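You operate a simulated robot arm through the tools that you are given. There is no shell and no other tool. Be economical: measure what you need, move in short steps, check, and stop when the job is done.

Carry out the task below with a simulated two-armed robot. There is one attempt and no reset: what you move stays moved.

Task
Let the curing light run out, turn the dial off and move the pink module to the empty tray pocket.
Fine: the drawer ends shut.

The check looks at the end state, three seconds after you hand in, the way a careful person would. Anything else that was tipped, shoved, dropped, spilled or broken makes it a failure.

Robot
Two 7-joint arms with two-finger parallel grippers on one trunk, on a base that drives. Base frame: it is fixed to the floor where the robot stands at the start and does not move with it; the origin is under the middle of the robot, x ahead of it, y to its left, z up. Readings come in mm, rad, newtons and seconds.
The left shoulder is at the start at [80, 131, 947], the right one opposite. With the tool pointing down near the work surface each hand reaches from about 400 to 860 mm from the robot's upright axis, wherever it stands, measured 20 degrees to its own side. Places, roughly: curing dial [500, -200, 1000]; curing drawer [500, -200, 800]; pocket B of the black module tray [300, 100, 800]. Payload 1.57 kg a hand.
The tool frame of a hand sits at the grasp point between the pads (the TCP): z along the fingers, y along the line on which they close. The tips reach 30 mm beyond it. The gripper opens to 110 mm. The fingers are 24 mm wide and 12 mm thick; the gripper's body (48 by 112 mm) begins 78 mm behind the TCP.
Orientation is that of the tool frame in the base frame, as a unit quaternion [x, y, z, w]. With the fingers straight down and closing along the base's y, the tool's x points along the base's -x, its y along +y and its z along -z.

Tools
- The arms move only by the tool apply_moves. It takes "left_plan", "right_plan" or both (then of equal length, played together; a hand with none holds still); each is a list of rows, each a list of 3 entries, a list of its own where there are three numbers: the opening in per cent of the stroke, from 0 (shut) to 100 (fully open), then the shift along the tool's x, y, z in mm, then the turn, a rotation vector about the tool's x, y, z in rad. In form: [[hand, [tx, ty, tz], [wx, wy, wz]], ...]. A call has 1 to 8 rows; each row is the pose to reach, as a shift and turn from the pose commanded when the call began, along the tool's axes at that moment. Rows are played at 5 a second. More than 50 mm and 0.15 rad between two rows, or a gripper value outside its range, and nothing of the call is played. Where a pose cannot be reached the arm comes as near as it can. A force on the tool above 40 N (or 10 N above the force at the start of the call, whichever is more), or a blocked arm, ends the call early, and 0.2 s more pass. Each finger travels about 108 mm/s and halts on what it meets, pressing with about 39 N; the grip force reading is that of the motor and also rises with nothing between the fingers. The clock runs only during rows and for 0.2 s after the last one: add rows that repeat a pose to give the fingers time. It gives the time, the measured TCP pose, the force on the tool (base axes), the opening and the grip force at its end, in the units of the frame above (readings bear some noise), with the torque about the TCP (base axes, N m) and any sound that the robot's microphone picked up.
- Cameras (640 x 400 px; columns grow to the right, rows downward): "scene" is now at [-52, -4, 1422.5]; the picture's right is [-0.05, -1.00, 0.00], its down [-0.55, 0.03, -0.83] and it looks along [0.83, -0.04, -0.55] (base axes); focal length 251 px, centre (320, 200). "left" rides on the left gripper at [70, -16, -141] in its tool frame; the picture's right is [0.23, 0.97, 0.00], its down [-0.86, 0.20, -0.48] and it looks along [-0.47, 0.11, 0.88] (tool axes); focal length 222 px, centre (320, 200). "right" rides on the right gripper at [70, 16, -141] in its tool frame; the picture's right is [-0.23, 0.97, 0.00], its down [-0.86, -0.20, -0.48] and it looks along [-0.47, -0.11, 0.88] (tool axes); focal length 222 px, centre (320, 200).
- capture(camera): a new picture of that camera. It takes no simulated time.
- roll_base(legs): drives the robot by 1 to 6 legs, each [ahead, left, turn to the left] in mm, mm and rad, along the robot's own axes; the way and the turn of a leg run together, so that a leg with both is an arc; at most 1500 mm and 3.142 rad a leg. The arms and the cameras ride along, it lands a little off, and it stops where it bumps. It gives what a move gives.
- turn_head(pan, tilt): turns the head with the scene camera to pan (to the left, within 1.902 rad either way) and tilt (down, from -0.506 to 1.204), counted from straight ahead of the robot. It gives what a move gives.
- measure_at(camera, pixels): for up to 12 pixels [column, row] of the newest picture of that camera ("zoom" is the newest enlarged one), the place [x, y, z] in the base frame of the surface seen there, good to about 2 mm. It takes no simulated time.
- close_up(camera, box): a new picture of the part [left, top, right, bottom] of that camera's present view, enlarged. It takes no simulated time.
- job_done(): hands the job in; it is judged then, once.

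Go step by step. Measure first, check grasps and placings, and put right what went wrong. The budget is 80 turns and 78 pictures, counting those below and the enlarged ones. Unless the task says otherwise, let go and move clear before handing in, and close with one line.

The tools are called after "Request:" by a JSON object that holds its "op" and its "data". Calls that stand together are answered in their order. apply_moves: Moves the arms, as the interface text tells. Its arguments: {"type":"object","properties":{"left_plan":{"type":"array"},"right_plan":{"type":"array"}},"required":[]} The other tools are called the same way: roll_base (legs) drives the base; turn_head (pan, tilt) turns the head that bears the scene camera; capture (camera) takes a picture; measure_at (camera, pixels) gives the place of the surface under pixels of a picture; close_up (camera, box) takes an enlarged picture of a part of a camera's view; job_done () hands the job in.

At the start:

```text
time_s: 0.0
left_eef_pos: [508.0, 59.6, 1261.9]
left_tcp_rot: [0.0, 1.0, 0.0, 0.0]
left_wrist_force: [-0.5, 0.2, -0.8]
left_wrist_torque: [0.02, -0.02, -0.01]
left_grip_width: 110.0
left_grip_force: 0.0
right_eef_pos: [463.3, -364.9, 1255.9]
right_tcp_rot: [0.0, 1.0, 0.0, 0.001]
right_wrist_force: [0.6, 0.8, 0.2]
right_wrist_torque: [0.01, 0.01, 0.04]
right_grip_width: 110.3
right_grip_force: 0.1
robot x, y, heading: [2.5, -3.3, 0.002]
head pan, tilt: [-0.051, 0.588]
```

scene: 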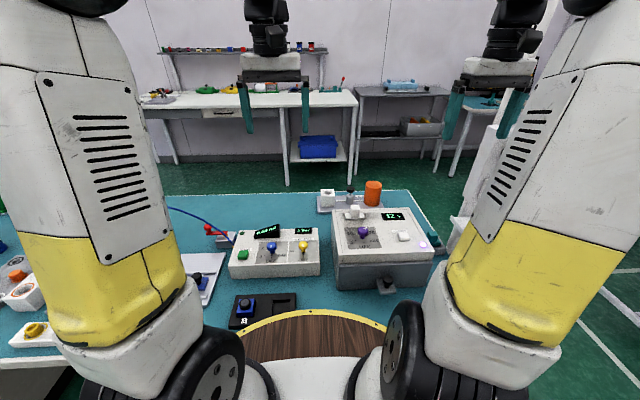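
right: 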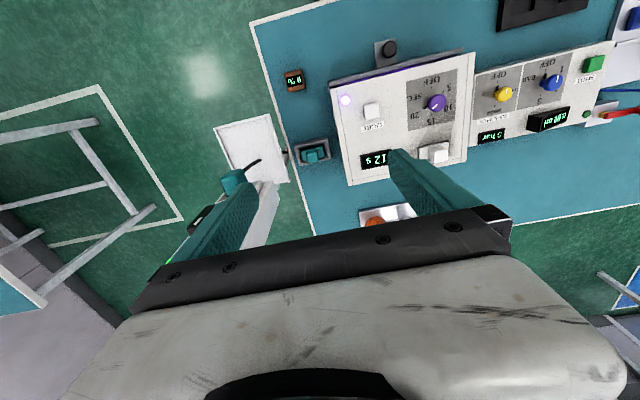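
left: 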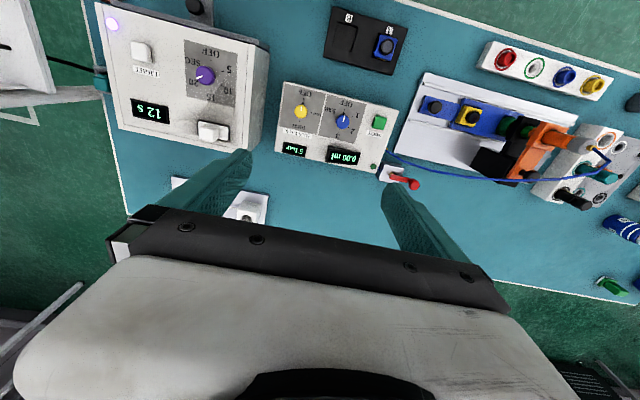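

The curing box shows "12 s" with a purple dial near scene (362,232), and the drawer knob is near (388,284). I'll look closer before moving.

Request:
{"op": "close_up", "data": {"camera": "scene", "box": [310, 170, 460, 300]}}

Request:
{"op": "close_up", "data": {"camera": "right", "box": [270, 10, 490, 200]}}

Request:
{"op": "close_up", "data": {"camera": "left", "box": [320, 0, 640, 200]}}

Request:
{"op": "measure_at", "data": {"camera": "right", "pixels": [[436, 102], [372, 110], [437, 153], [388, 48], [345, 100], [409, 80], [450, 118]]}}

Request:
{"op": "measure_at", "data": {"camera": "left", "pixels": [[346, 40], [385, 46], [330, 50], [394, 72], [205, 75]]}}

```text
3.08 times, centred on (385, 235) of scene
```

zoom: 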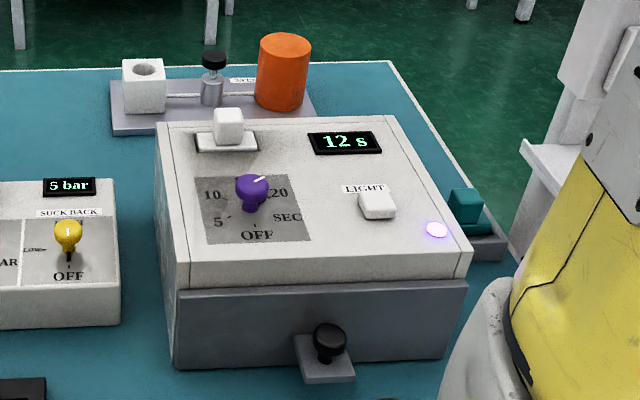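

```text
2.11 times, centred on (380, 105) of right
```

zoom: 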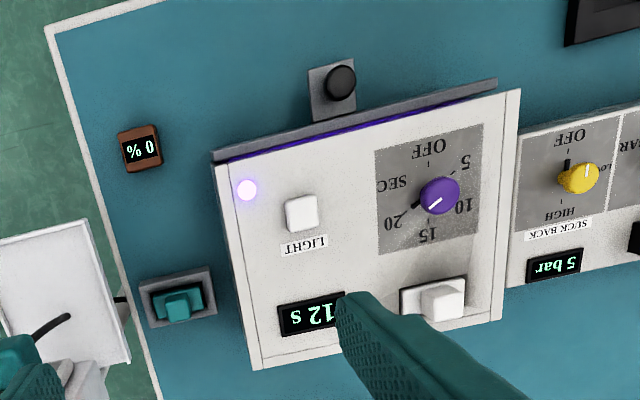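

```text
2.00 times, centred on (480, 100) of left
```

zoom: 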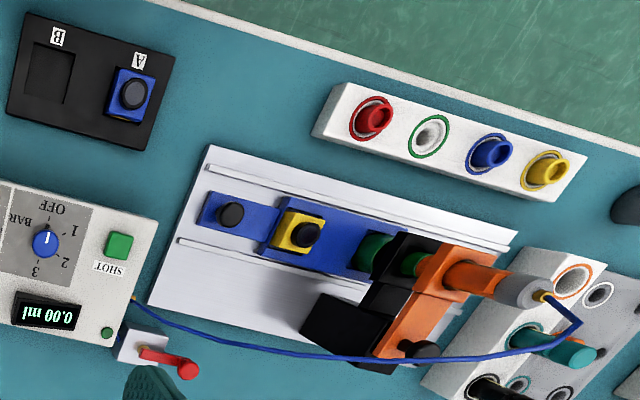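

```text
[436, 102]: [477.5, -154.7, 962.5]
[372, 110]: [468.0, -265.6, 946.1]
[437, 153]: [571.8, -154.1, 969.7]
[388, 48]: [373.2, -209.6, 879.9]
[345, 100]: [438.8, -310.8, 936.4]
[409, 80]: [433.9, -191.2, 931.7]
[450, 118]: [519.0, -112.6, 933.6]
```

```text
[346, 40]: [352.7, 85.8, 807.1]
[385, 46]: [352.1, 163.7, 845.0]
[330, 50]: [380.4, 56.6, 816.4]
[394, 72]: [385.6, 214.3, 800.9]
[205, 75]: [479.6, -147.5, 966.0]
```

The panel light is lit and the timer shows 12 s, with pocket B (floor about [353,86,807]) empty. I'll back off for reach, which also lets time run.

Request:
{"op": "roll_base", "data": {"legs": [[-200, 0, 0]]}}

Request:
{"op": "turn_head", "data": {"pan": -0.2, "tilt": 0.7}}

Request:
{"op": "capture", "data": {"camera": "scene"}}

Request:
{"op": "capture", "data": {"camera": "right"}}

```text
time_s: 1.6
left_eef_pos: [308.3, 60.4, 1261.7]
left_tcp_rot: [0.001, 1.0, 0.0, 0.0]
left_wrist_force: [1.0, 0.6, 0.0]
left_wrist_torque: [0.02, 0.0, 0.03]
left_grip_width: 110.0
left_grip_force: 0.1
right_eef_pos: [263.9, -367.6, 1256.4]
right_tcp_rot: [0.002, 1.0, -0.001, 0.0]
right_wrist_force: [-0.7, 0.6, -0.2]
right_wrist_torque: [0.01, -0.02, -0.01]
right_grip_width: 110.2
right_grip_force: 0.1
robot x, y, heading: [-199.4, -1.9, -0.002]
head pan, tilt: [-0.051, 0.588]
```

```text
time_s: 2.3
left_eef_pos: [309.3, 60.2, 1261.2]
left_tcp_rot: [0.0, 1.0, 0.0, 0.0]
left_wrist_force: [0.1, 0.0, -1.1]
left_wrist_torque: [0.02, -0.01, -0.02]
left_grip_width: 110.0
left_grip_force: 0.0
right_eef_pos: [263.0, -367.2, 1255.9]
right_tcp_rot: [0.001, 1.0, 0.0, 0.0]
right_wrist_force: [-0.5, 0.7, -0.6]
right_wrist_torque: [0.01, 0.02, -0.01]
right_grip_width: 110.1
right_grip_force: 0.0
robot x, y, heading: [-198.2, 1.7, -0.004]
head pan, tilt: [-0.201, 0.7]
```

```text
71 pictures are left
```

scene: 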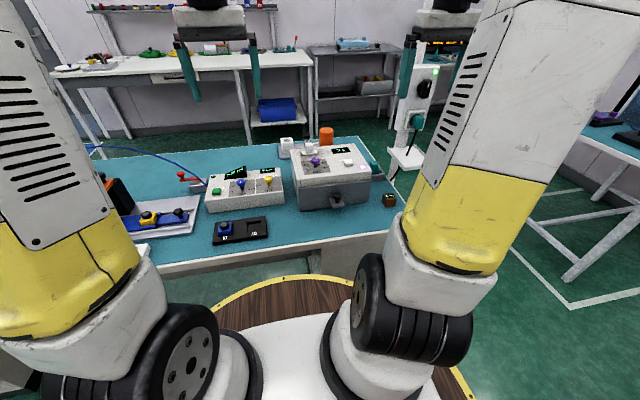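

```text
70 pictures are left
```

right: 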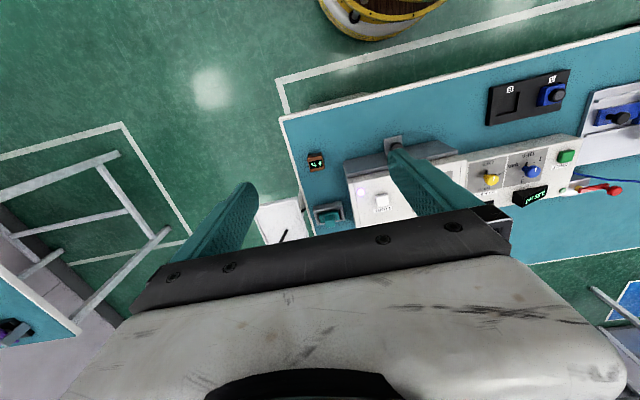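

Request:
{"op": "close_up", "data": {"camera": "scene", "box": [280, 120, 400, 215]}}

Request:
{"op": "measure_at", "data": {"camera": "zoom", "pixels": [[180, 215], [350, 165], [140, 185], [400, 300], [100, 310]]}}

```text
4.21 times, centred on (340, 168) of scene
```

zoom: 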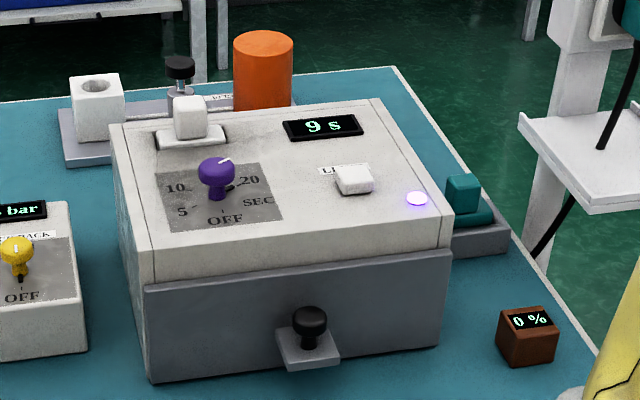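

```text
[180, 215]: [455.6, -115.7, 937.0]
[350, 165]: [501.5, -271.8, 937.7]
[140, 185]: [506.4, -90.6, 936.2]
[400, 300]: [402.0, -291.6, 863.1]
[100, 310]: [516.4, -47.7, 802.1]
```

The display reads 9 s and the panel is flat at z≈937, with the dial knob near [478,-152,964]. I'll bring the right hand above the dial while the light counts down.

Request:
{"op": "apply_moves", "data": {"right_plan": [[100, [-27, 27, 19], [0, 0, 0]], [100, [-54, 54, 38], [0, 0, 0]], [90, [-81, 81, 56], [0, 0, 0]], [80, [-108, 108, 75], [0, 0, 0]], [70, [-135, 135, 94], [0, 0, 0]], [60, [-162, 162, 113], [0, 0, 0]], [60, [-189, 189, 131], [0, 0, 0]], [60, [-215, 215, 150], [0, 0, 0]]]}}

Request:
{"op": "capture", "data": {"camera": "right"}}

Request:
{"op": "close_up", "data": {"camera": "scene", "box": [280, 120, 400, 215]}}

```text
time_s: 4.1
left_eef_pos: [308.1, 58.5, 1262.0]
left_tcp_rot: [0.0, 1.0, 0.0, 0.0]
left_wrist_force: [0.2, 0.0, -0.2]
left_wrist_torque: [0.02, -0.02, -0.01]
left_grip_width: 110.2
left_grip_force: 0.0
right_eef_pos: [476.9, -151.6, 1107.8]
right_tcp_rot: [0.001, 1.0, 0.0, 0.0]
right_wrist_force: [0.3, -0.1, 0.0]
right_wrist_torque: [0.02, -0.07, 0.01]
right_grip_width: 66.2
right_grip_force: 0.1
robot x, y, heading: [-199.0, 0.9, -0.002]
head pan, tilt: [-0.201, 0.7]
```

```text
68 pictures are left
```

right: 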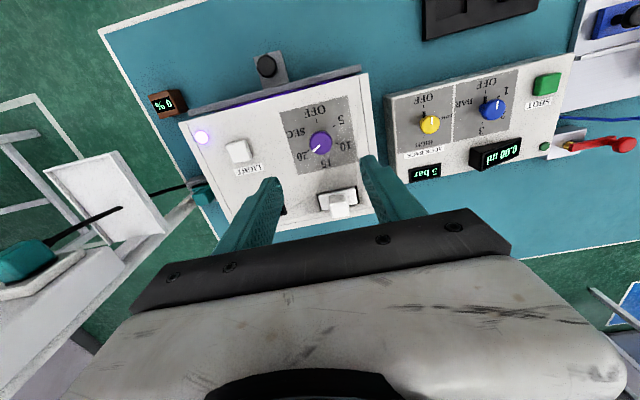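

```text
4.21 times, centred on (340, 168) of scene
```

zoom: 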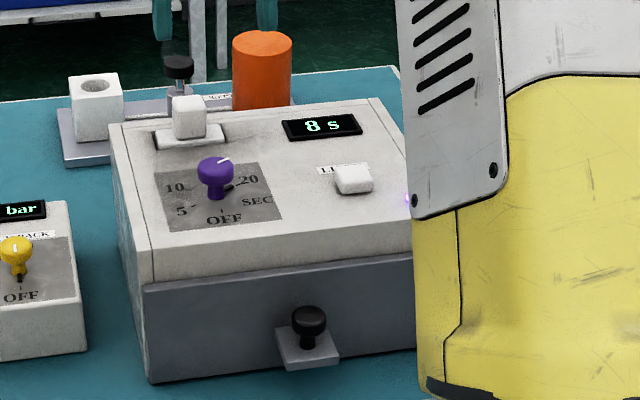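

Now 8 s at t=4.1, so the light ends about t≈12.5. I'll get a precise view of the dial.

Request:
{"op": "close_up", "data": {"camera": "right", "box": [270, 90, 390, 180]}}

Request:
{"op": "measure_at", "data": {"camera": "zoom", "pixels": [[320, 240], [270, 300], [215, 285], [320, 290], [270, 240], [225, 235], [270, 265]]}}

```text
4.44 times, centred on (330, 135) of right
```

zoom: 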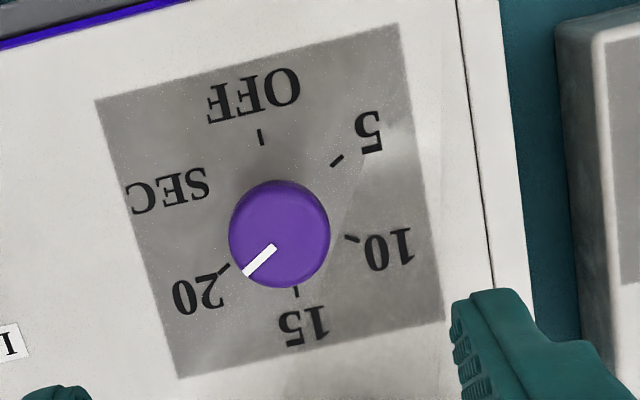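

```text
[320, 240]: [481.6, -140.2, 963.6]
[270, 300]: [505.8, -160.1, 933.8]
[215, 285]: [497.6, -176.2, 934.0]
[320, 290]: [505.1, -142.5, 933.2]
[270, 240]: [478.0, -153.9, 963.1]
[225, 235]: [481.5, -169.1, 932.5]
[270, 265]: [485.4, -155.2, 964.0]
```

The pointer sits on 20, so OFF is about 4.26 rad counter-clockwise seen from above; the knob centre is near [477,-151], its top at z≈963.5. While the timer runs I'll pre-turn the hand for the first twist.

Request:
{"op": "apply_moves", "data": {"right_plan": [[60, [0, 0, 0], [0, 0, 0.14]], [60, [0, 0, 0], [0, 0, 0.28]], [60, [0, 0, 0], [0, 0, 0.42]], [60, [0, 0, 0], [0, 0, 0.56]], [60, [0, 0, 0], [0, 0, 0.7]], [60, [0, 0, 0], [0, 0, 0.84]], [60, [0, 0, 0], [0, 0, 0.98]], [60, [0, 0, 0], [0, 0, 1.07]]]}}

Request:
{"op": "apply_moves", "data": {"right_plan": [[60, [0, 0, 0], [0, 0, 0]], [60, [0, 0, 20], [0, 0, 0]], [60, [0, 0, 40], [0, 0, 0]], [60, [0, 0, 60], [0, 0, 0]], [60, [0, 0, 60], [0, 0, 0]], [60, [0, 0, 60], [0, 0, 0]], [60, [0, 0, 60], [0, 0, 0]], [60, [0, 0, 60], [0, 0, 0]]]}}

Request:
{"op": "capture", "data": {"camera": "right"}}

```text
time_s: 5.9
left_eef_pos: [308.1, 60.3, 1261.3]
left_tcp_rot: [-0.001, 1.0, 0.0, -0.001]
left_wrist_force: [0.0, -1.0, -0.9]
left_wrist_torque: [-0.01, 0.02, -0.03]
left_grip_width: 110.3
left_grip_force: 0.0
right_eef_pos: [478.5, -151.8, 1106.1]
right_tcp_rot: [0.511, 0.859, 0.0, 0.0]
right_wrist_force: [0.1, 1.3, -0.1]
right_wrist_torque: [-0.03, 0.01, 0.0]
right_grip_width: 66.0
right_grip_force: 0.0
robot x, y, heading: [-199.6, 2.4, -0.001]
head pan, tilt: [-0.201, 0.7]
```

```text
time_s: 7.7
left_eef_pos: [309.1, 60.4, 1261.9]
left_tcp_rot: [0.001, 1.0, 0.0, 0.0]
left_wrist_force: [-0.5, 0.3, -0.2]
left_wrist_torque: [0.03, 0.0, 0.01]
left_grip_width: 109.9
left_grip_force: 0.0
right_eef_pos: [479.1, -150.1, 1045.8]
right_tcp_rot: [0.51, 0.86, 0.0, -0.001]
right_wrist_force: [-1.2, 0.4, 0.2]
right_wrist_torque: [-0.01, -0.01, 0.04]
right_grip_width: 66.2
right_grip_force: 0.0
robot x, y, heading: [-198.1, 1.9, -0.003]
head pan, tilt: [-0.201, 0.7]
```

```text
65 pictures are left
```

right: 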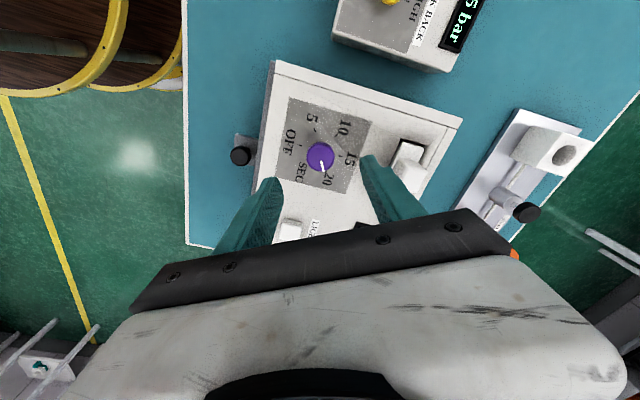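

The hand is at yaw −1.07 over the dial at t=7.7. I'll wait out the timer before touching anything.

Request:
{"op": "apply_moves", "data": {"right_plan": [[60, [0, 0, 0], [0, 0, 0]], [60, [0, 0, 0], [0, 0, 0]], [60, [0, 0, 0], [0, 0, 0]], [60, [0, 0, 0], [0, 0, 0]], [60, [0, 0, 0], [0, 0, 0]], [60, [0, 0, 0], [0, 0, 0]], [60, [0, 0, 0], [0, 0, 0]], [60, [0, 0, 0], [0, 0, 0]]]}}

Request:
{"op": "apply_moves", "data": {"right_plan": [[60, [0, 0, 0], [0, 0, 0]], [60, [0, 0, 0], [0, 0, 0]], [60, [0, 0, 0], [0, 0, 0]], [60, [0, 0, 0], [0, 0, 0]], [60, [0, 0, 0], [0, 0, 0]], [60, [0, 0, 0], [0, 0, 0]], [60, [0, 0, 0], [0, 0, 0]], [60, [0, 0, 0], [0, 0, 0]]]}}

Request:
{"op": "apply_moves", "data": {"right_plan": [[60, [0, 0, 0], [0, 0, 0]], [60, [0, 0, 0], [0, 0, 0]], [60, [0, 0, 0], [0, 0, 0]], [60, [0, 0, 0], [0, 0, 0]], [60, [0, 0, 0], [0, 0, 0]], [60, [0, 0, 0], [0, 0, 0]], [60, [0, 0, 0], [0, 0, 0]], [60, [0, 0, 0], [0, 0, 0]]]}}

Request:
{"op": "close_up", "data": {"camera": "scene", "box": [280, 120, 400, 215]}}

Request:
{"op": "close_up", "data": {"camera": "right", "box": [230, 60, 470, 240]}}

Request:
{"op": "measure_at", "data": {"camera": "zoom", "pixels": [[225, 260], [265, 260], [245, 230], [245, 285], [245, 258]]}}

```text
time_s: 9.5
left_eef_pos: [308.6, 59.9, 1261.7]
left_tcp_rot: [0.001, 1.0, 0.0, -0.001]
left_wrist_force: [0.3, 0.0, 0.4]
left_wrist_torque: [0.0, 0.0, 0.0]
left_grip_width: 110.0
left_grip_force: 0.0
right_eef_pos: [477.9, -151.5, 1045.7]
right_tcp_rot: [0.511, 0.86, 0.0, 0.0]
right_wrist_force: [0.3, -0.4, -0.5]
right_wrist_torque: [-0.05, 0.03, -0.02]
right_grip_width: 65.9
right_grip_force: 0.0
robot x, y, heading: [-198.1, 5.9, -0.002]
head pan, tilt: [-0.201, 0.7]
```

```text
time_s: 11.3
left_eef_pos: [309.6, 60.3, 1262.4]
left_tcp_rot: [0.0, 1.0, -0.001, 0.0]
left_wrist_force: [-0.3, -0.1, -0.8]
left_wrist_torque: [0.0, 0.02, 0.03]
left_grip_width: 110.0
left_grip_force: 0.1
right_eef_pos: [478.5, -150.9, 1045.8]
right_tcp_rot: [0.511, 0.86, 0.001, 0.0]
right_wrist_force: [-0.5, 0.1, -0.5]
right_wrist_torque: [0.03, 0.02, -0.01]
right_grip_width: 65.9
right_grip_force: 0.2
robot x, y, heading: [-196.1, 2.2, -0.002]
head pan, tilt: [-0.201, 0.7]
```

```text
time_s: 13.1
left_eef_pos: [309.3, 60.6, 1262.1]
left_tcp_rot: [0.002, 1.0, 0.0, 0.0]
left_wrist_force: [0.2, -0.1, 0.2]
left_wrist_torque: [0.0, 0.05, 0.02]
left_grip_width: 110.1
left_grip_force: 0.1
right_eef_pos: [478.7, -151.0, 1044.4]
right_tcp_rot: [0.51, 0.86, 0.0, 0.0]
right_wrist_force: [-0.1, 0.0, -0.3]
right_wrist_torque: [0.02, -0.01, -0.03]
right_grip_width: 66.0
right_grip_force: 0.0
robot x, y, heading: [-198.4, -0.5, 0.004]
head pan, tilt: [-0.201, 0.7]
```

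```text
4.21 times, centred on (340, 168) of scene
```

zoom: 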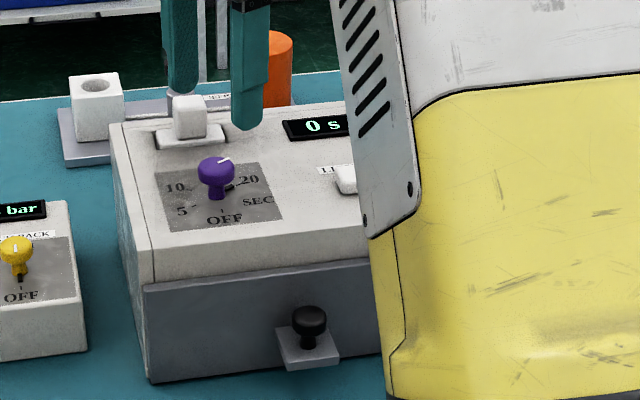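

```text
2.22 times, centred on (350, 150) of right
```

zoom: 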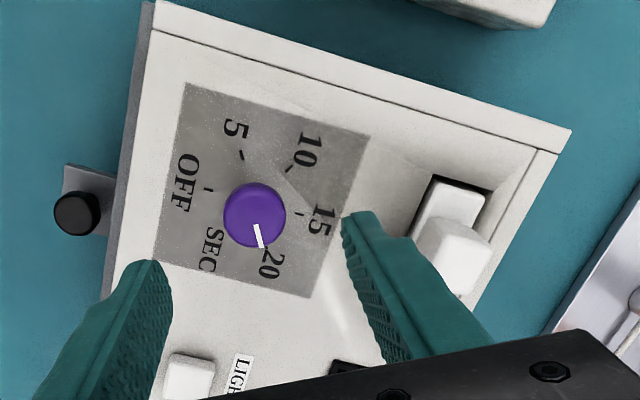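

```text
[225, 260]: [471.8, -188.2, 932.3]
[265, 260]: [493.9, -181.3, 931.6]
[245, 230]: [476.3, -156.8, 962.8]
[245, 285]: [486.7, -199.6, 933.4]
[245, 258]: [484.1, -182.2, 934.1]
```

The display shows 0 s and the light is out. Lowering onto the dial and gripping it.

Request:
{"op": "apply_moves", "data": {"right_plan": [[60, [0, 0, 20], [0, 0, 0]], [60, [0, 0, 40], [0, 0, 0]], [60, [0, 0, 55], [0, 0, 0]], [60, [0, 0, 70], [0, 0, 0]], [30, [0, 0, 70], [0, 0, 0]], [10, [0, 0, 70], [0, 0, 0]], [10, [0, 0, 70], [0, 0, 0]]]}}

```text
time_s: 14.7
left_eef_pos: [310.2, 60.1, 1262.2]
left_tcp_rot: [0.001, 1.0, 0.001, 0.0]
left_wrist_force: [-0.4, 0.0, 0.0]
left_wrist_torque: [0.04, 0.01, 0.01]
left_grip_width: 110.2
left_grip_force: 0.0
right_eef_pos: [478.5, -151.2, 975.4]
right_tcp_rot: [0.511, 0.86, 0.0, 0.0]
right_wrist_force: [7.1, 3.3, -3.7]
right_wrist_torque: [-0.11, -0.41, 0.01]
right_grip_width: 29.6
right_grip_force: 38.8
robot x, y, heading: [-201.0, -0.2, -0.003]
head pan, tilt: [-0.201, 0.7]
```

The knob is gripped (29.6 mm). Turning it counter-clockwise.

Request:
{"op": "apply_moves", "data": {"right_plan": [[10, [0, 0, 0], [0, 0, -0.14]], [10, [0, 0, 0], [0, 0, -0.28]], [10, [0, 0, 0], [0, 0, -0.42]], [10, [0, 0, 0], [0, 0, -0.56]], [10, [0, 0, 0], [0, 0, -0.7]], [10, [0, 0, 0], [0, 0, -0.84]], [10, [0, 0, 0], [0, 0, -0.98]], [10, [0, 0, 0], [0, 0, -1.07]]]}}

Request:
{"op": "close_up", "data": {"camera": "right", "box": [230, 60, 470, 240]}}

```text
time_s: 16.5
left_eef_pos: [309.8, 60.6, 1261.4]
left_tcp_rot: [0.001, 1.0, 0.001, 0.0]
left_wrist_force: [-0.3, -0.1, -0.1]
left_wrist_torque: [-0.01, 0.01, 0.02]
left_grip_width: 109.9
left_grip_force: 0.0
right_eef_pos: [478.4, -151.4, 975.6]
right_tcp_rot: [0.0, 1.0, 0.0, 0.001]
right_wrist_force: [7.9, 6.6, 2.9]
right_wrist_torque: [0.23, 0.61, 0.03]
right_grip_width: 29.4
right_grip_force: 39.0
robot x, y, heading: [-198.1, -1.8, -0.002]
head pan, tilt: [-0.201, 0.7]
```

```text
2.22 times, centred on (350, 150) of right
```

zoom: 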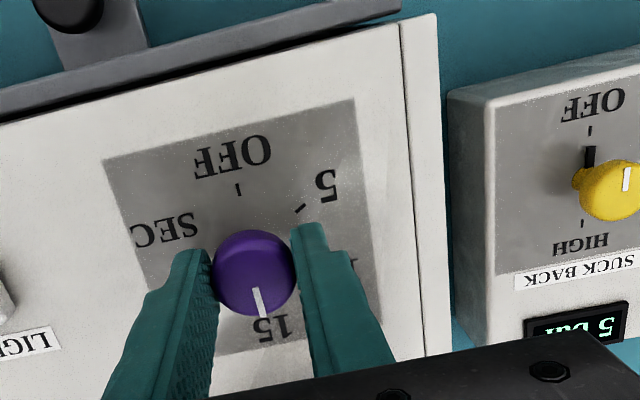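

The pointer followed to 15. Continuing the turn.

Request:
{"op": "apply_moves", "data": {"right_plan": [[10, [0, 0, 0], [0, 0, -0.14]], [10, [0, 0, 0], [0, 0, -0.28]], [10, [0, 0, 0], [0, 0, -0.42]], [10, [0, 0, 0], [0, 0, -0.56]], [10, [0, 0, 0], [0, 0, -0.7]], [10, [0, 0, 0], [0, 0, -0.84]], [10, [0, 0, 0], [0, 0, -0.98]], [10, [0, 0, 0], [0, 0, -1.07]]]}}

Request:
{"op": "apply_moves", "data": {"right_plan": [[10, [0, 0, 0], [0, 0, -0.14]], [10, [0, 0, 0], [0, 0, -0.28]], [10, [0, 0, 0], [0, 0, -0.42]], [10, [0, 0, 0], [0, 0, -0.53]]]}}

Request:
{"op": "close_up", "data": {"camera": "right", "box": [230, 60, 470, 240]}}

```text
time_s: 18.3
left_eef_pos: [309.5, 61.8, 1261.8]
left_tcp_rot: [0.001, 1.0, 0.0, 0.0]
left_wrist_force: [-0.8, -0.3, 0.0]
left_wrist_torque: [0.01, 0.01, 0.02]
left_grip_width: 110.0
left_grip_force: 0.0
right_eef_pos: [479.0, -152.2, 975.5]
right_tcp_rot: [-0.511, 0.86, 0.0, 0.001]
right_wrist_force: [11.3, 11.2, 1.0]
right_wrist_torque: [-0.03, -0.01, -0.02]
right_grip_width: 29.5
right_grip_force: 38.5
robot x, y, heading: [-198.7, 0.3, -0.003]
head pan, tilt: [-0.201, 0.7]
```

```text
time_s: 19.3
left_eef_pos: [309.4, 60.5, 1261.9]
left_tcp_rot: [0.0, 1.0, 0.0, 0.0]
left_wrist_force: [-0.3, -0.1, -0.7]
left_wrist_torque: [-0.03, 0.0, 0.0]
left_grip_width: 110.1
left_grip_force: 0.0
right_eef_pos: [480.1, -151.9, 977.0]
right_tcp_rot: [0.718, -0.696, 0.001, -0.001]
right_wrist_force: [11.4, 10.8, 4.9]
right_wrist_torque: [0.0, -0.34, -0.02]
right_grip_width: 29.6
right_grip_force: 39.2
robot x, y, heading: [-199.6, -0.1, -0.004]
head pan, tilt: [-0.201, 0.7]
```

```text
2.22 times, centred on (350, 150) of right
```

zoom: 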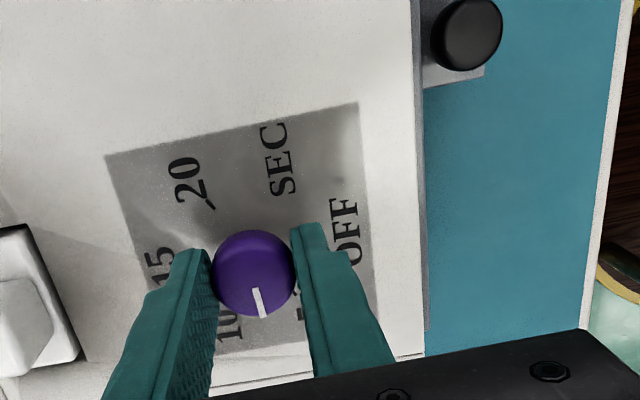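

Turned to yaw 1.6, with about 1.6 rad remaining. I'll release, turn the hand back, and regrip, nudging x −2 mm to centre.

Request:
{"op": "apply_moves", "data": {"right_plan": [[30, [0, 0, 0], [0, 0, 0]], [55, [0, 0, 0], [0, 0, 0]], [55, [0, 0, -10], [0, 0, 0.14]], [55, [0, 0, -10], [0, 0, 0.28]], [55, [0, 0, -10], [0, 0, 0.42]], [55, [0, 0, -10], [0, 0, 0.56]], [55, [0, 0, -10], [0, 0, 0.7]], [55, [0, 0, -10], [0, 0, 0.84]]]}}

Request:
{"op": "apply_moves", "data": {"right_plan": [[55, [0, 0, 0], [0, 0, 0.14]], [55, [0, 0, 0], [0, 0, 0.28]], [55, [0, 0, 0], [0, 0, 0.42]], [55, [0, 0, 0], [0, 0, 0.56]], [55, [0, 0, 0], [0, 0, 0.7]], [55, [0, 0, 0], [0, 0, 0.76]]]}}

Request:
{"op": "apply_moves", "data": {"right_plan": [[55, [1, 0, 5], [0, 0, 0]], [55, [1, 0, 11], [0, 0, 0]], [30, [1, 0, 11], [0, 0, 0]], [10, [1, 0, 11], [0, 0, 0]], [10, [1, 0, 11], [0, 0, 0]]]}}

Request:
{"op": "close_up", "data": {"camera": "right", "box": [230, 60, 470, 240]}}

```text
time_s: 21.1
left_eef_pos: [308.9, 59.9, 1263.3]
left_tcp_rot: [0.001, 1.0, 0.0, 0.001]
left_wrist_force: [0.2, -0.2, 0.2]
left_wrist_torque: [-0.01, -0.02, 0.0]
left_grip_width: 110.1
left_grip_force: 0.0
right_eef_pos: [478.8, -152.3, 984.9]
right_tcp_rot: [-0.369, 0.93, 0.0, 0.0]
right_wrist_force: [0.5, 0.5, 0.3]
right_wrist_torque: [-0.01, 0.0, 0.0]
right_grip_width: 60.5
right_grip_force: 0.0
robot x, y, heading: [-200.1, -3.0, -0.003]
head pan, tilt: [-0.201, 0.7]
```

```text
time_s: 22.5
left_eef_pos: [308.0, 60.4, 1261.8]
left_tcp_rot: [0.0, 1.0, 0.0, -0.001]
left_wrist_force: [0.1, 0.5, -0.3]
left_wrist_torque: [0.01, 0.01, -0.01]
left_grip_width: 110.0
left_grip_force: 0.1
right_eef_pos: [477.8, -152.5, 986.8]
right_tcp_rot: [0.002, 1.0, 0.0, 0.0]
right_wrist_force: [0.7, -0.6, 0.1]
right_wrist_torque: [0.01, 0.06, 0.01]
right_grip_width: 60.6
right_grip_force: 0.1
robot x, y, heading: [-202.9, 0.9, -0.001]
head pan, tilt: [-0.201, 0.7]
```

```text
time_s: 23.7
left_eef_pos: [309.0, 61.9, 1261.7]
left_tcp_rot: [0.001, 1.0, 0.001, -0.001]
left_wrist_force: [1.0, 0.3, -0.1]
left_wrist_torque: [-0.01, -0.04, 0.01]
left_grip_width: 109.9
left_grip_force: 0.0
right_eef_pos: [478.2, -150.7, 975.5]
right_tcp_rot: [0.001, 1.0, 0.0, -0.001]
right_wrist_force: [-1.9, 6.8, -0.3]
right_wrist_torque: [0.17, -0.06, 0.01]
right_grip_width: 29.3
right_grip_force: 37.7
robot x, y, heading: [-197.9, 2.2, 0.0]
head pan, tilt: [-0.201, 0.7]
```

```text
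2.22 times, centred on (350, 150) of right
```

zoom: 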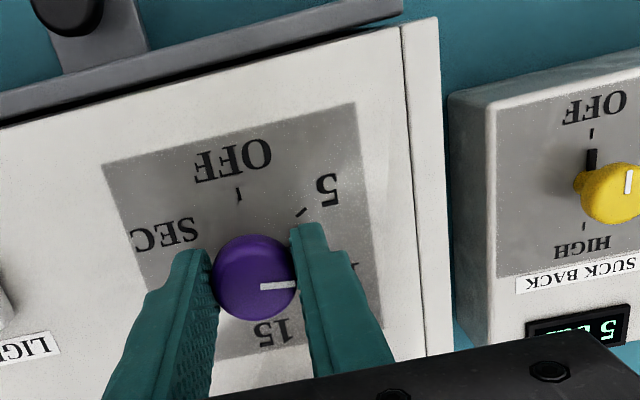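

The pointer now sits between 10 and 5, needing about 1.65 rad more. Turning again.

Request:
{"op": "apply_moves", "data": {"right_plan": [[10, [0, 0, 0], [0, 0, -0.14]], [10, [0, 0, 0], [0, 0, -0.28]], [10, [0, 0, 0], [0, 0, -0.42]], [10, [0, 0, 0], [0, 0, -0.56]], [10, [0, 0, 0], [0, 0, -0.7]], [10, [0, 0, 0], [0, 0, -0.84]], [10, [0, 0, 0], [0, 0, -0.98]], [10, [0, 0, 0], [0, 0, -1.1]]]}}

Request:
{"op": "apply_moves", "data": {"right_plan": [[10, [0, 0, 0], [0, 0, -0.14]], [10, [0, 0, 0], [0, 0, -0.28]], [10, [0, 0, 0], [0, 0, -0.42]], [10, [0, 0, 0], [0, 0, -0.55]]]}}

Request:
{"op": "close_up", "data": {"camera": "right", "box": [230, 60, 470, 240]}}

```text
time_s: 25.5
left_eef_pos: [310.6, 60.2, 1261.4]
left_tcp_rot: [0.0, 1.0, 0.0, 0.0]
left_wrist_force: [-1.0, 0.0, -0.1]
left_wrist_torque: [0.0, -0.01, 0.0]
left_grip_width: 110.0
left_grip_force: 0.0
right_eef_pos: [479.0, -151.9, 974.1]
right_tcp_rot: [-0.523, 0.852, 0.0, -0.001]
right_wrist_force: [11.7, 5.6, -11.3]
right_wrist_torque: [-0.45, 0.14, 0.0]
right_grip_width: 29.4
right_grip_force: 38.8
robot x, y, heading: [-195.8, -4.7, -0.004]
head pan, tilt: [-0.201, 0.7]
```

```text
time_s: 26.5
left_eef_pos: [309.9, 61.3, 1261.7]
left_tcp_rot: [0.0, 1.0, -0.001, -0.001]
left_wrist_force: [-1.0, -1.0, -0.5]
left_wrist_torque: [-0.01, 0.0, -0.01]
left_grip_width: 110.0
left_grip_force: 0.1
right_eef_pos: [479.7, -153.4, 974.7]
right_tcp_rot: [0.734, -0.679, 0.0, 0.0]
right_wrist_force: [15.3, 2.3, -12.6]
right_wrist_torque: [-0.1, -0.28, -0.01]
right_grip_width: 29.2
right_grip_force: 39.3
robot x, y, heading: [-200.4, -3.7, 0.0]
head pan, tilt: [-0.201, 0.7]
```

```text
2.22 times, centred on (350, 150) of right
```

zoom: 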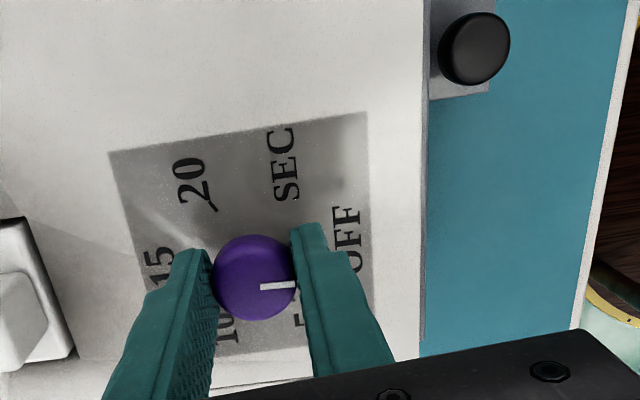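

The pointer is roughly 0.22 rad short of OFF. Finishing, then releasing and lifting to check.

Request:
{"op": "apply_moves", "data": {"right_plan": [[10, [0, 0, 0], [0, 0, -0.12]], [10, [0, 0, 0], [0, 0, -0.23]], [10, [0, 0, 0], [0, 0, -0.23]]]}}

Request:
{"op": "apply_moves", "data": {"right_plan": [[30, [0, 0, 0], [0, 0, 0]], [55, [0, 0, 0], [0, 0, 0]], [55, [0, 0, -20], [0, 0, 0.1]], [55, [0, 0, -50], [0, 0, 0.24]], [55, [0, 0, -80], [0, 0, 0.38]], [55, [0, 0, -110], [0, 0, 0.52]], [55, [0, 0, -130], [0, 0, 0.66]], [55, [0, 0, -130], [0, 0, 0.8]]]}}

Request:
{"op": "apply_moves", "data": {"right_plan": [[55, [0, 0, 0], [0, 0, 0.14]], [55, [0, 0, 0], [0, 0, 0.28]], [55, [0, 0, 0], [0, 0, 0.42]], [55, [0, 0, 0], [0, 0, 0.56]], [55, [0, 0, 0], [0, 0, 0.7]], [55, [0, 0, 0], [0, 0, 0.84]], [55, [0, 0, 0], [0, 0, 0.98]], [55, [0, 0, 0], [0, 0, 1.08]]]}}

Request:
{"op": "close_up", "data": {"camera": "right", "box": [230, 50, 430, 200]}}

```text
time_s: 27.3
left_eef_pos: [311.3, 59.7, 1262.1]
left_tcp_rot: [0.001, 1.0, 0.0, -0.001]
left_wrist_force: [0.2, 0.0, -0.1]
left_wrist_torque: [0.06, 0.0, 0.02]
left_grip_width: 109.6
left_grip_force: 0.0
right_eef_pos: [479.8, -153.9, 975.3]
right_tcp_rot: [0.807, -0.591, 0.001, -0.001]
right_wrist_force: [24.5, -5.7, -5.5]
right_wrist_torque: [-0.04, -0.39, -0.49]
right_grip_width: 29.5
right_grip_force: 39.0
robot x, y, heading: [-198.7, 1.6, 0.0]
head pan, tilt: [-0.201, 0.7]
```

```text
time_s: 29.1
left_eef_pos: [308.7, 61.1, 1262.1]
left_tcp_rot: [0.0, 1.0, 0.0, 0.0]
left_wrist_force: [-0.4, -0.4, 0.3]
left_wrist_torque: [-0.02, -0.02, 0.0]
left_grip_width: 110.1
left_grip_force: 0.1
right_eef_pos: [478.0, -152.9, 1105.5]
right_tcp_rot: [-0.512, 0.859, -0.001, 0.001]
right_wrist_force: [0.4, 0.7, -0.5]
right_wrist_torque: [-0.01, -0.02, -0.03]
right_grip_width: 60.5
right_grip_force: 0.0
robot x, y, heading: [-199.5, 0.0, 0.0]
head pan, tilt: [-0.201, 0.7]
```

```text
time_s: 30.9
left_eef_pos: [308.0, 61.2, 1262.5]
left_tcp_rot: [0.001, 1.0, 0.001, 0.0]
left_wrist_force: [0.7, -0.1, 0.1]
left_wrist_torque: [-0.03, -0.02, 0.01]
left_grip_width: 109.9
left_grip_force: 0.1
right_eef_pos: [478.4, -151.8, 1104.4]
right_tcp_rot: [0.002, 1.0, 0.0, 0.001]
right_wrist_force: [0.3, -0.1, 0.2]
right_wrist_torque: [0.01, 0.03, 0.01]
right_grip_width: 60.5
right_grip_force: 0.0
robot x, y, heading: [-197.8, 1.7, -0.005]
head pan, tilt: [-0.201, 0.7]
```

```text
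2.67 times, centred on (330, 125) of right
```

zoom: 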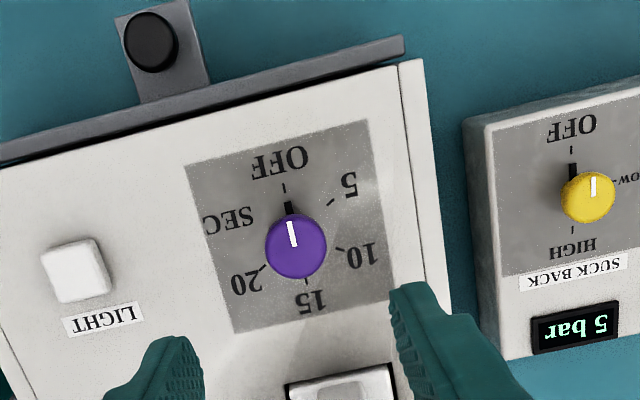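

The dial is at OFF. Next I'll move over the drawer knob and measure it.

Request:
{"op": "apply_moves", "data": {"right_plan": [[60, [35, -20, 0], [0, 0, 0]], [60, [70, -40, 0], [0, 0, 0]], [60, [105, -58, 20], [0, 0, 0]], [60, [105, -58, 40], [0, 0, 0]]]}}

Request:
{"op": "capture", "data": {"camera": "right"}}

Request:
{"op": "close_up", "data": {"camera": "scene", "box": [280, 120, 400, 215]}}

Request:
{"op": "measure_at", "data": {"camera": "zoom", "pixels": [[310, 318], [310, 348], [310, 362], [400, 280], [285, 335], [336, 355], [200, 330], [200, 290]]}}

```text
time_s: 31.9
left_eef_pos: [308.9, 60.5, 1262.2]
left_tcp_rot: [0.001, 1.0, -0.001, 0.0]
left_wrist_force: [-0.6, -0.4, 0.8]
left_wrist_torque: [-0.03, -0.03, 0.0]
left_grip_width: 110.0
left_grip_force: 0.1
right_eef_pos: [372.4, -210.4, 1065.8]
right_tcp_rot: [0.001, 1.0, 0.0, 0.0]
right_wrist_force: [-0.8, -0.4, 0.1]
right_wrist_torque: [-0.01, -0.04, -0.05]
right_grip_width: 66.4
right_grip_force: 0.2
robot x, y, heading: [-202.2, 2.9, 0.003]
head pan, tilt: [-0.201, 0.7]
```

```text
57 pictures are left
```

right: 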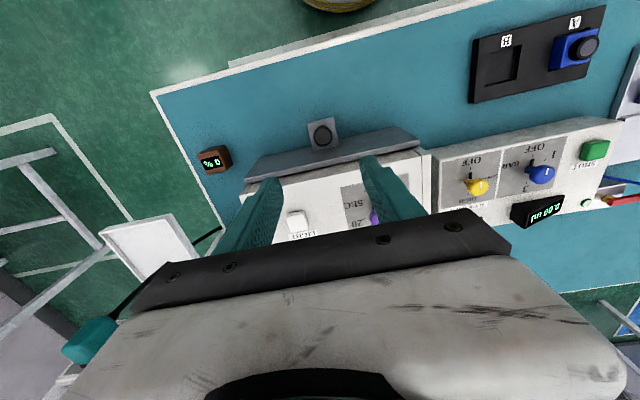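

```text
4.21 times, centred on (340, 168) of scene
```

zoom: 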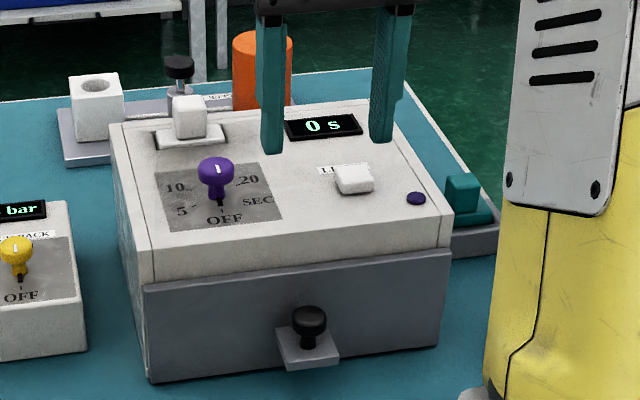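

```text
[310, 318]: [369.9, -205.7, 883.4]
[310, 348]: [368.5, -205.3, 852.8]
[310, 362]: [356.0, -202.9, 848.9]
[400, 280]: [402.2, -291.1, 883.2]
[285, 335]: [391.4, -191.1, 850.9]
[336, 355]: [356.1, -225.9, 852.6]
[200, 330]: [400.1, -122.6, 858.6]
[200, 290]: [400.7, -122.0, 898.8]
```

Request:
{"op": "close_up", "data": {"camera": "right", "box": [270, 95, 390, 185]}}

Request:
{"op": "measure_at", "data": {"camera": "zoom", "pixels": [[282, 190], [258, 190], [306, 190], [282, 168], [282, 214], [240, 160], [330, 240]]}}

```text
4.44 times, centred on (330, 140) of right
```

zoom: 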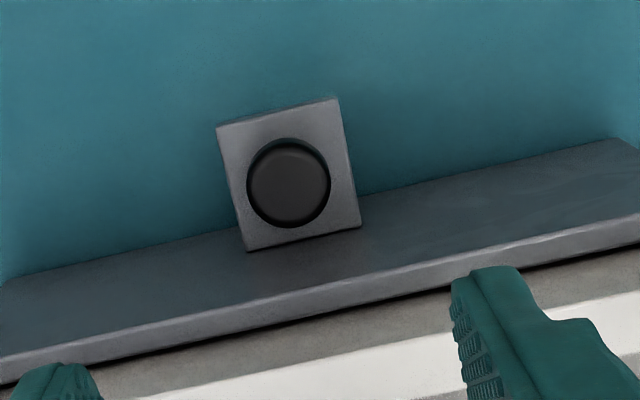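

```text
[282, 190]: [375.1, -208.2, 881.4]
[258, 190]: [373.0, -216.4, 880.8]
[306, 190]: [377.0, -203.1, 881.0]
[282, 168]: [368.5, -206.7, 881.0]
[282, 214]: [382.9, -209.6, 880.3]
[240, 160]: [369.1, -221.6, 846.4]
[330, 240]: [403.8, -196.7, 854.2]
```

Knob centre ≈[374.5,-207], top z=881, base plate ≈850. Descending and gripping it.

Request:
{"op": "apply_moves", "data": {"right_plan": [[60, [-2, 3, 45], [0, 0, 0]], [60, [-2, 3, 90], [0, 0, 0]], [60, [-2, 3, 130], [0, 0, 0]], [60, [-2, 3, 160], [0, 0, 0]], [60, [-2, 3, 180], [0, 0, 0]], [30, [-2, 3, 180], [0, 0, 0]], [10, [-2, 3, 180], [0, 0, 0]], [10, [-2, 3, 180], [0, 0, 0]]]}}

Request:
{"op": "apply_moves", "data": {"right_plan": [[10, [15, 0, 0], [0, 0, 0]], [10, [30, 0, 0], [0, 0, 0]], [10, [45, 0, 0], [0, 0, 0]], [10, [60, 0, 0], [0, 0, 0]], [10, [75, 0, 0], [0, 0, 0]], [10, [90, 0, 0], [0, 0, 0]], [10, [105, 0, 0], [0, 0, 0]], [10, [105, 0, 0], [0, 0, 0]]]}}

Request:
{"op": "close_up", "data": {"camera": "scene", "box": [260, 120, 420, 245]}}

Request:
{"op": "capture", "data": {"camera": "right"}}

```text
time_s: 33.7
left_eef_pos: [308.3, 61.4, 1261.7]
left_tcp_rot: [0.001, 1.0, 0.0, 0.0]
left_wrist_force: [-0.2, -0.3, -0.1]
left_wrist_torque: [0.02, -0.02, 0.03]
left_grip_width: 110.1
left_grip_force: 0.0
right_eef_pos: [374.2, -207.7, 883.2]
right_tcp_rot: [0.001, 1.0, 0.0, 0.0]
right_wrist_force: [-1.3, 7.4, -5.0]
right_wrist_torque: [0.14, -0.47, 0.04]
right_grip_width: 27.3
right_grip_force: 38.3
robot x, y, heading: [-201.2, 1.2, -0.003]
head pan, tilt: [-0.201, 0.7]
```

```text
time_s: 35.5
left_eef_pos: [310.3, 61.0, 1262.8]
left_tcp_rot: [0.001, 1.0, 0.0, -0.001]
left_wrist_force: [0.4, 0.2, -0.2]
left_wrist_torque: [-0.02, 0.0, 0.0]
left_grip_width: 110.0
left_grip_force: 0.1
right_eef_pos: [268.4, -205.8, 885.4]
right_tcp_rot: [0.0, 1.0, 0.0, -0.001]
right_wrist_force: [-1.7, 19.9, -31.8]
right_wrist_torque: [0.21, 0.25, 0.06]
right_grip_width: 27.0
right_grip_force: 38.0
robot x, y, heading: [-196.3, -0.8, -0.003]
head pan, tilt: [-0.201, 0.7]
```

```text
3.20 times, centred on (340, 182) of scene
```

zoom: 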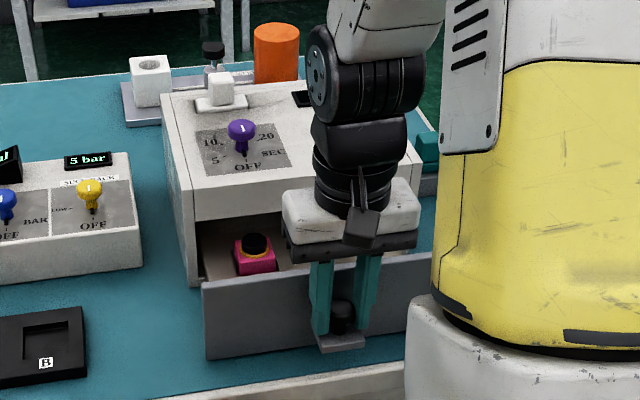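

```text
53 pictures are left
```

right: 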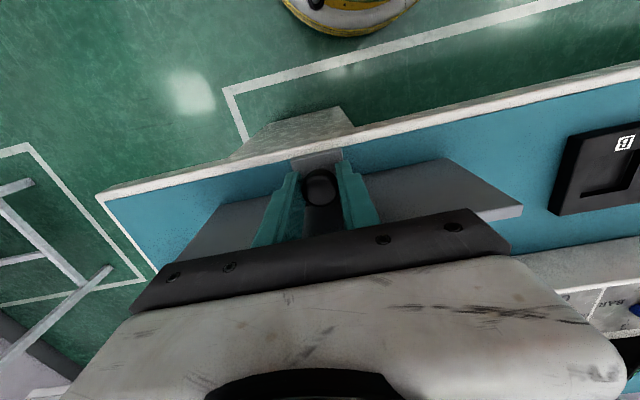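

The drawer slides (105 mm out) and the pink module is visible near zoom (254,255). I'll measure it, then pull a little further.

Request:
{"op": "measure_at", "data": {"camera": "zoom", "pixels": [[254, 240], [254, 252], [256, 268], [240, 252], [270, 252], [220, 285], [190, 240], [300, 268], [218, 262]]}}

Request:
{"op": "apply_moves", "data": {"right_plan": [[10, [10, 0, 2], [0, 0, 0]], [10, [20, 0, 2], [0, 0, 0]], [10, [30, 0, 2], [0, 0, 0]], [10, [40, 0, 2], [0, 0, 0]], [10, [50, 0, 2], [0, 0, 0]], [10, [50, 0, 2], [0, 0, 0]]]}}

Request:
{"op": "close_up", "data": {"camera": "scene", "box": [260, 120, 420, 245]}}

```text
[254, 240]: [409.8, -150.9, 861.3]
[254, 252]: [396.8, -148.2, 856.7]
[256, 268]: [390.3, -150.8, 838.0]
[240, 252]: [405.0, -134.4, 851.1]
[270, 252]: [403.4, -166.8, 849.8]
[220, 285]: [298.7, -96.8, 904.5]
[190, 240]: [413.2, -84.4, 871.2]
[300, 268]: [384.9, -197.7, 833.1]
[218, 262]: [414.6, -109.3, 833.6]
```

```text
time_s: 36.9
left_eef_pos: [308.3, 61.4, 1261.6]
left_tcp_rot: [0.0, 1.0, 0.0, 0.0]
left_wrist_force: [-0.2, -0.1, -0.2]
left_wrist_torque: [-0.02, 0.0, -0.02]
left_grip_width: 109.9
left_grip_force: 0.0
right_eef_pos: [216.7, -207.5, 883.3]
right_tcp_rot: [0.002, 1.0, 0.0, -0.004]
right_wrist_force: [1.3, 0.9, -0.2]
right_wrist_torque: [0.01, 0.02, 0.0]
right_grip_width: 11.1
right_grip_force: 0.0
robot x, y, heading: [-200.7, -0.3, -0.002]
head pan, tilt: [-0.201, 0.7]
```

```text
3.20 times, centred on (340, 182) of scene
```

zoom: 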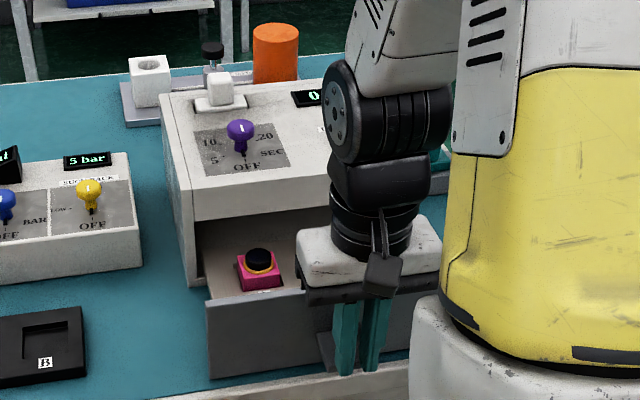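

The grip slid off the knob as the drawer hit its stop, without a bump. I'll lift the right hand clear and look down into the drawer.

Request:
{"op": "apply_moves", "data": {"right_plan": [[15, [5, 0, -40], [0, 0, 0]], [30, [0, 0, -85], [0, 0, 0]], [50, [-20, 20, -130], [0, 0, 0]], [60, [-50, 40, -165], [0, 0, 0]], [60, [-90, 55, -180], [0, 0, 0]], [60, [-130, 60, -190], [0, 0, 0]], [60, [-150, 60, -190], [0, 0, 0]]]}}

Request:
{"op": "capture", "data": {"camera": "right"}}

Request:
{"op": "close_up", "data": {"camera": "scene", "box": [260, 120, 420, 245]}}

Request:
{"op": "measure_at", "data": {"camera": "zoom", "pixels": [[258, 250], [258, 260], [260, 265], [240, 265], [280, 262], [240, 300], [340, 330], [260, 285]]}}

```text
refused: row 3 steps farther than a row can; nothing moved
```

```text
51 pictures are left
```

right: 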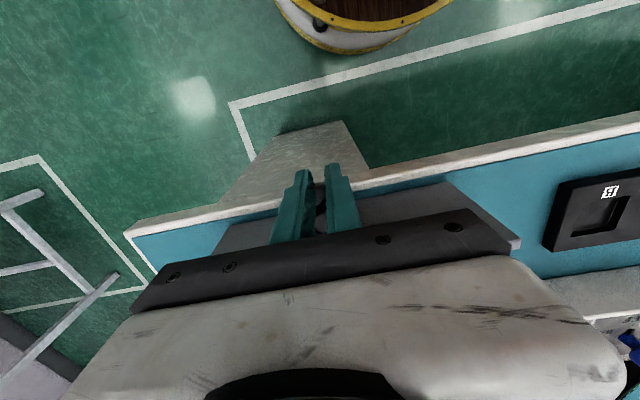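

```text
3.20 times, centred on (340, 182) of scene
```

zoom: 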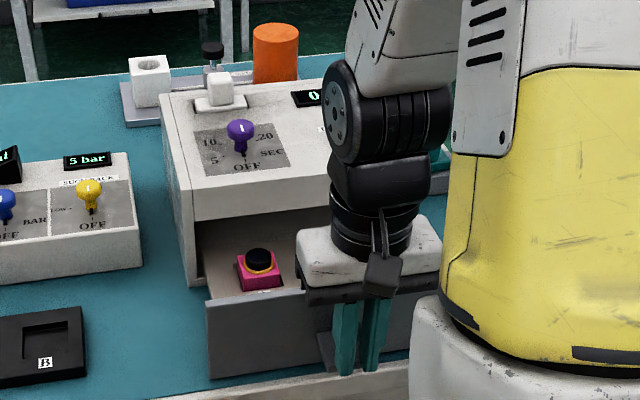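

```text
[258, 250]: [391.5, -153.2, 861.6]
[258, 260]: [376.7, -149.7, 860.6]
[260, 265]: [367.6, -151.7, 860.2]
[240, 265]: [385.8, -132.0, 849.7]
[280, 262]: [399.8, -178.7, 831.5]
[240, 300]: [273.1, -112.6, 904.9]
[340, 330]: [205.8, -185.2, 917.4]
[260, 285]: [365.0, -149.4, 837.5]
```

Request:
{"op": "apply_moves", "data": {"right_plan": [[15, [5, 0, -40], [0, 0, 0]], [30, [0, 0, -80], [0, 0, 0]], [50, [-10, 10, -122], [0, 0, 0]], [60, [-30, 25, -155], [0, 0, 0]], [60, [-65, 40, -180], [0, 0, 0]], [60, [-105, 52, -190], [0, 0, 0]], [60, [-145, 58, -195], [0, 0, 0]], [60, [-150, 58, -195], [0, 0, 0]]]}}

Request:
{"op": "capture", "data": {"camera": "right"}}

Request:
{"op": "close_up", "data": {"camera": "scene", "box": [260, 120, 420, 245]}}

```text
time_s: 38.7
left_eef_pos: [309.2, 60.3, 1262.6]
left_tcp_rot: [0.001, 1.0, 0.0, 0.0]
left_wrist_force: [-0.2, -0.4, 0.6]
left_wrist_torque: [-0.01, 0.01, 0.02]
left_grip_width: 110.0
left_grip_force: 0.1
right_eef_pos: [370.0, -148.1, 1077.8]
right_tcp_rot: [0.001, 1.0, 0.001, 0.0]
right_wrist_force: [0.2, -0.7, 0.1]
right_wrist_torque: [0.02, 0.04, -0.02]
right_grip_width: 66.2
right_grip_force: 0.2
robot x, y, heading: [-198.5, 0.4, -0.007]
head pan, tilt: [-0.201, 0.7]
```

```text
49 pictures are left
```

right: 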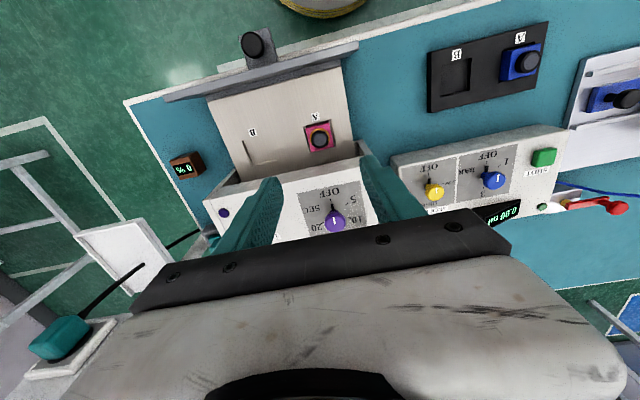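

```text
3.20 times, centred on (340, 182) of scene
```

zoom: 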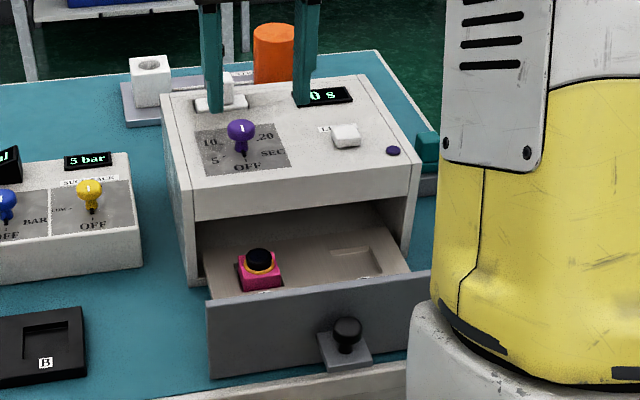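

Request:
{"op": "close_up", "data": {"camera": "right", "box": [200, 20, 400, 170]}}

Request:
{"op": "measure_at", "data": {"camera": "zoom", "pixels": [[382, 320], [382, 300], [334, 284], [418, 272], [350, 355], [437, 342], [440, 385], [170, 60], [20, 200], [170, 350], [465, 200]]}}

Request:
{"op": "close_up", "data": {"camera": "right", "box": [420, 10, 560, 115]}}

Request:
{"op": "measure_at", "data": {"camera": "zoom", "pixels": [[130, 225], [225, 205], [115, 350], [225, 335], [40, 180], [580, 60], [40, 470], [560, 385], [485, 235], [390, 160], [540, 160], [390, 320], [520, 300], [170, 280]]}}

```text
2.67 times, centred on (300, 95) of right
```

zoom: 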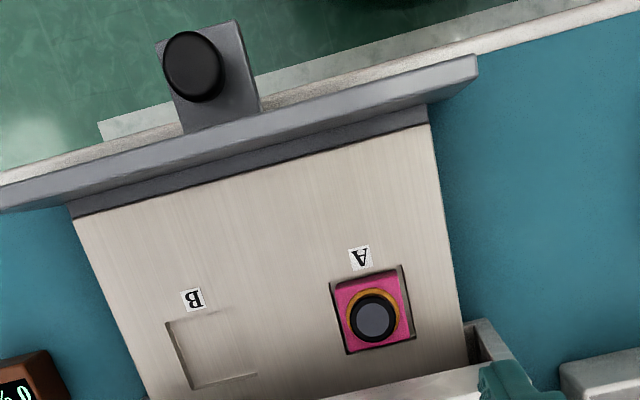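

```text
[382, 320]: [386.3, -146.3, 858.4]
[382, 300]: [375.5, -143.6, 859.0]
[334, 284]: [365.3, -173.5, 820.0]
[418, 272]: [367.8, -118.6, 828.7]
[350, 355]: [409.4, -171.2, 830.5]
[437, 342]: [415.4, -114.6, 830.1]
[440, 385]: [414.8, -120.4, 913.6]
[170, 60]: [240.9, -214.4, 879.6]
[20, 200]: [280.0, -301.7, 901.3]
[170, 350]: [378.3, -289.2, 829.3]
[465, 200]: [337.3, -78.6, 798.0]
```

```text
3.81 times, centred on (490, 62) of right
```

zoom: 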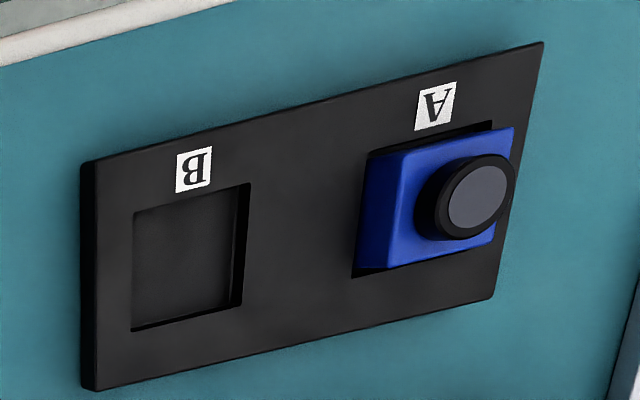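

```text
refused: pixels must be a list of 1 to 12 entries
```

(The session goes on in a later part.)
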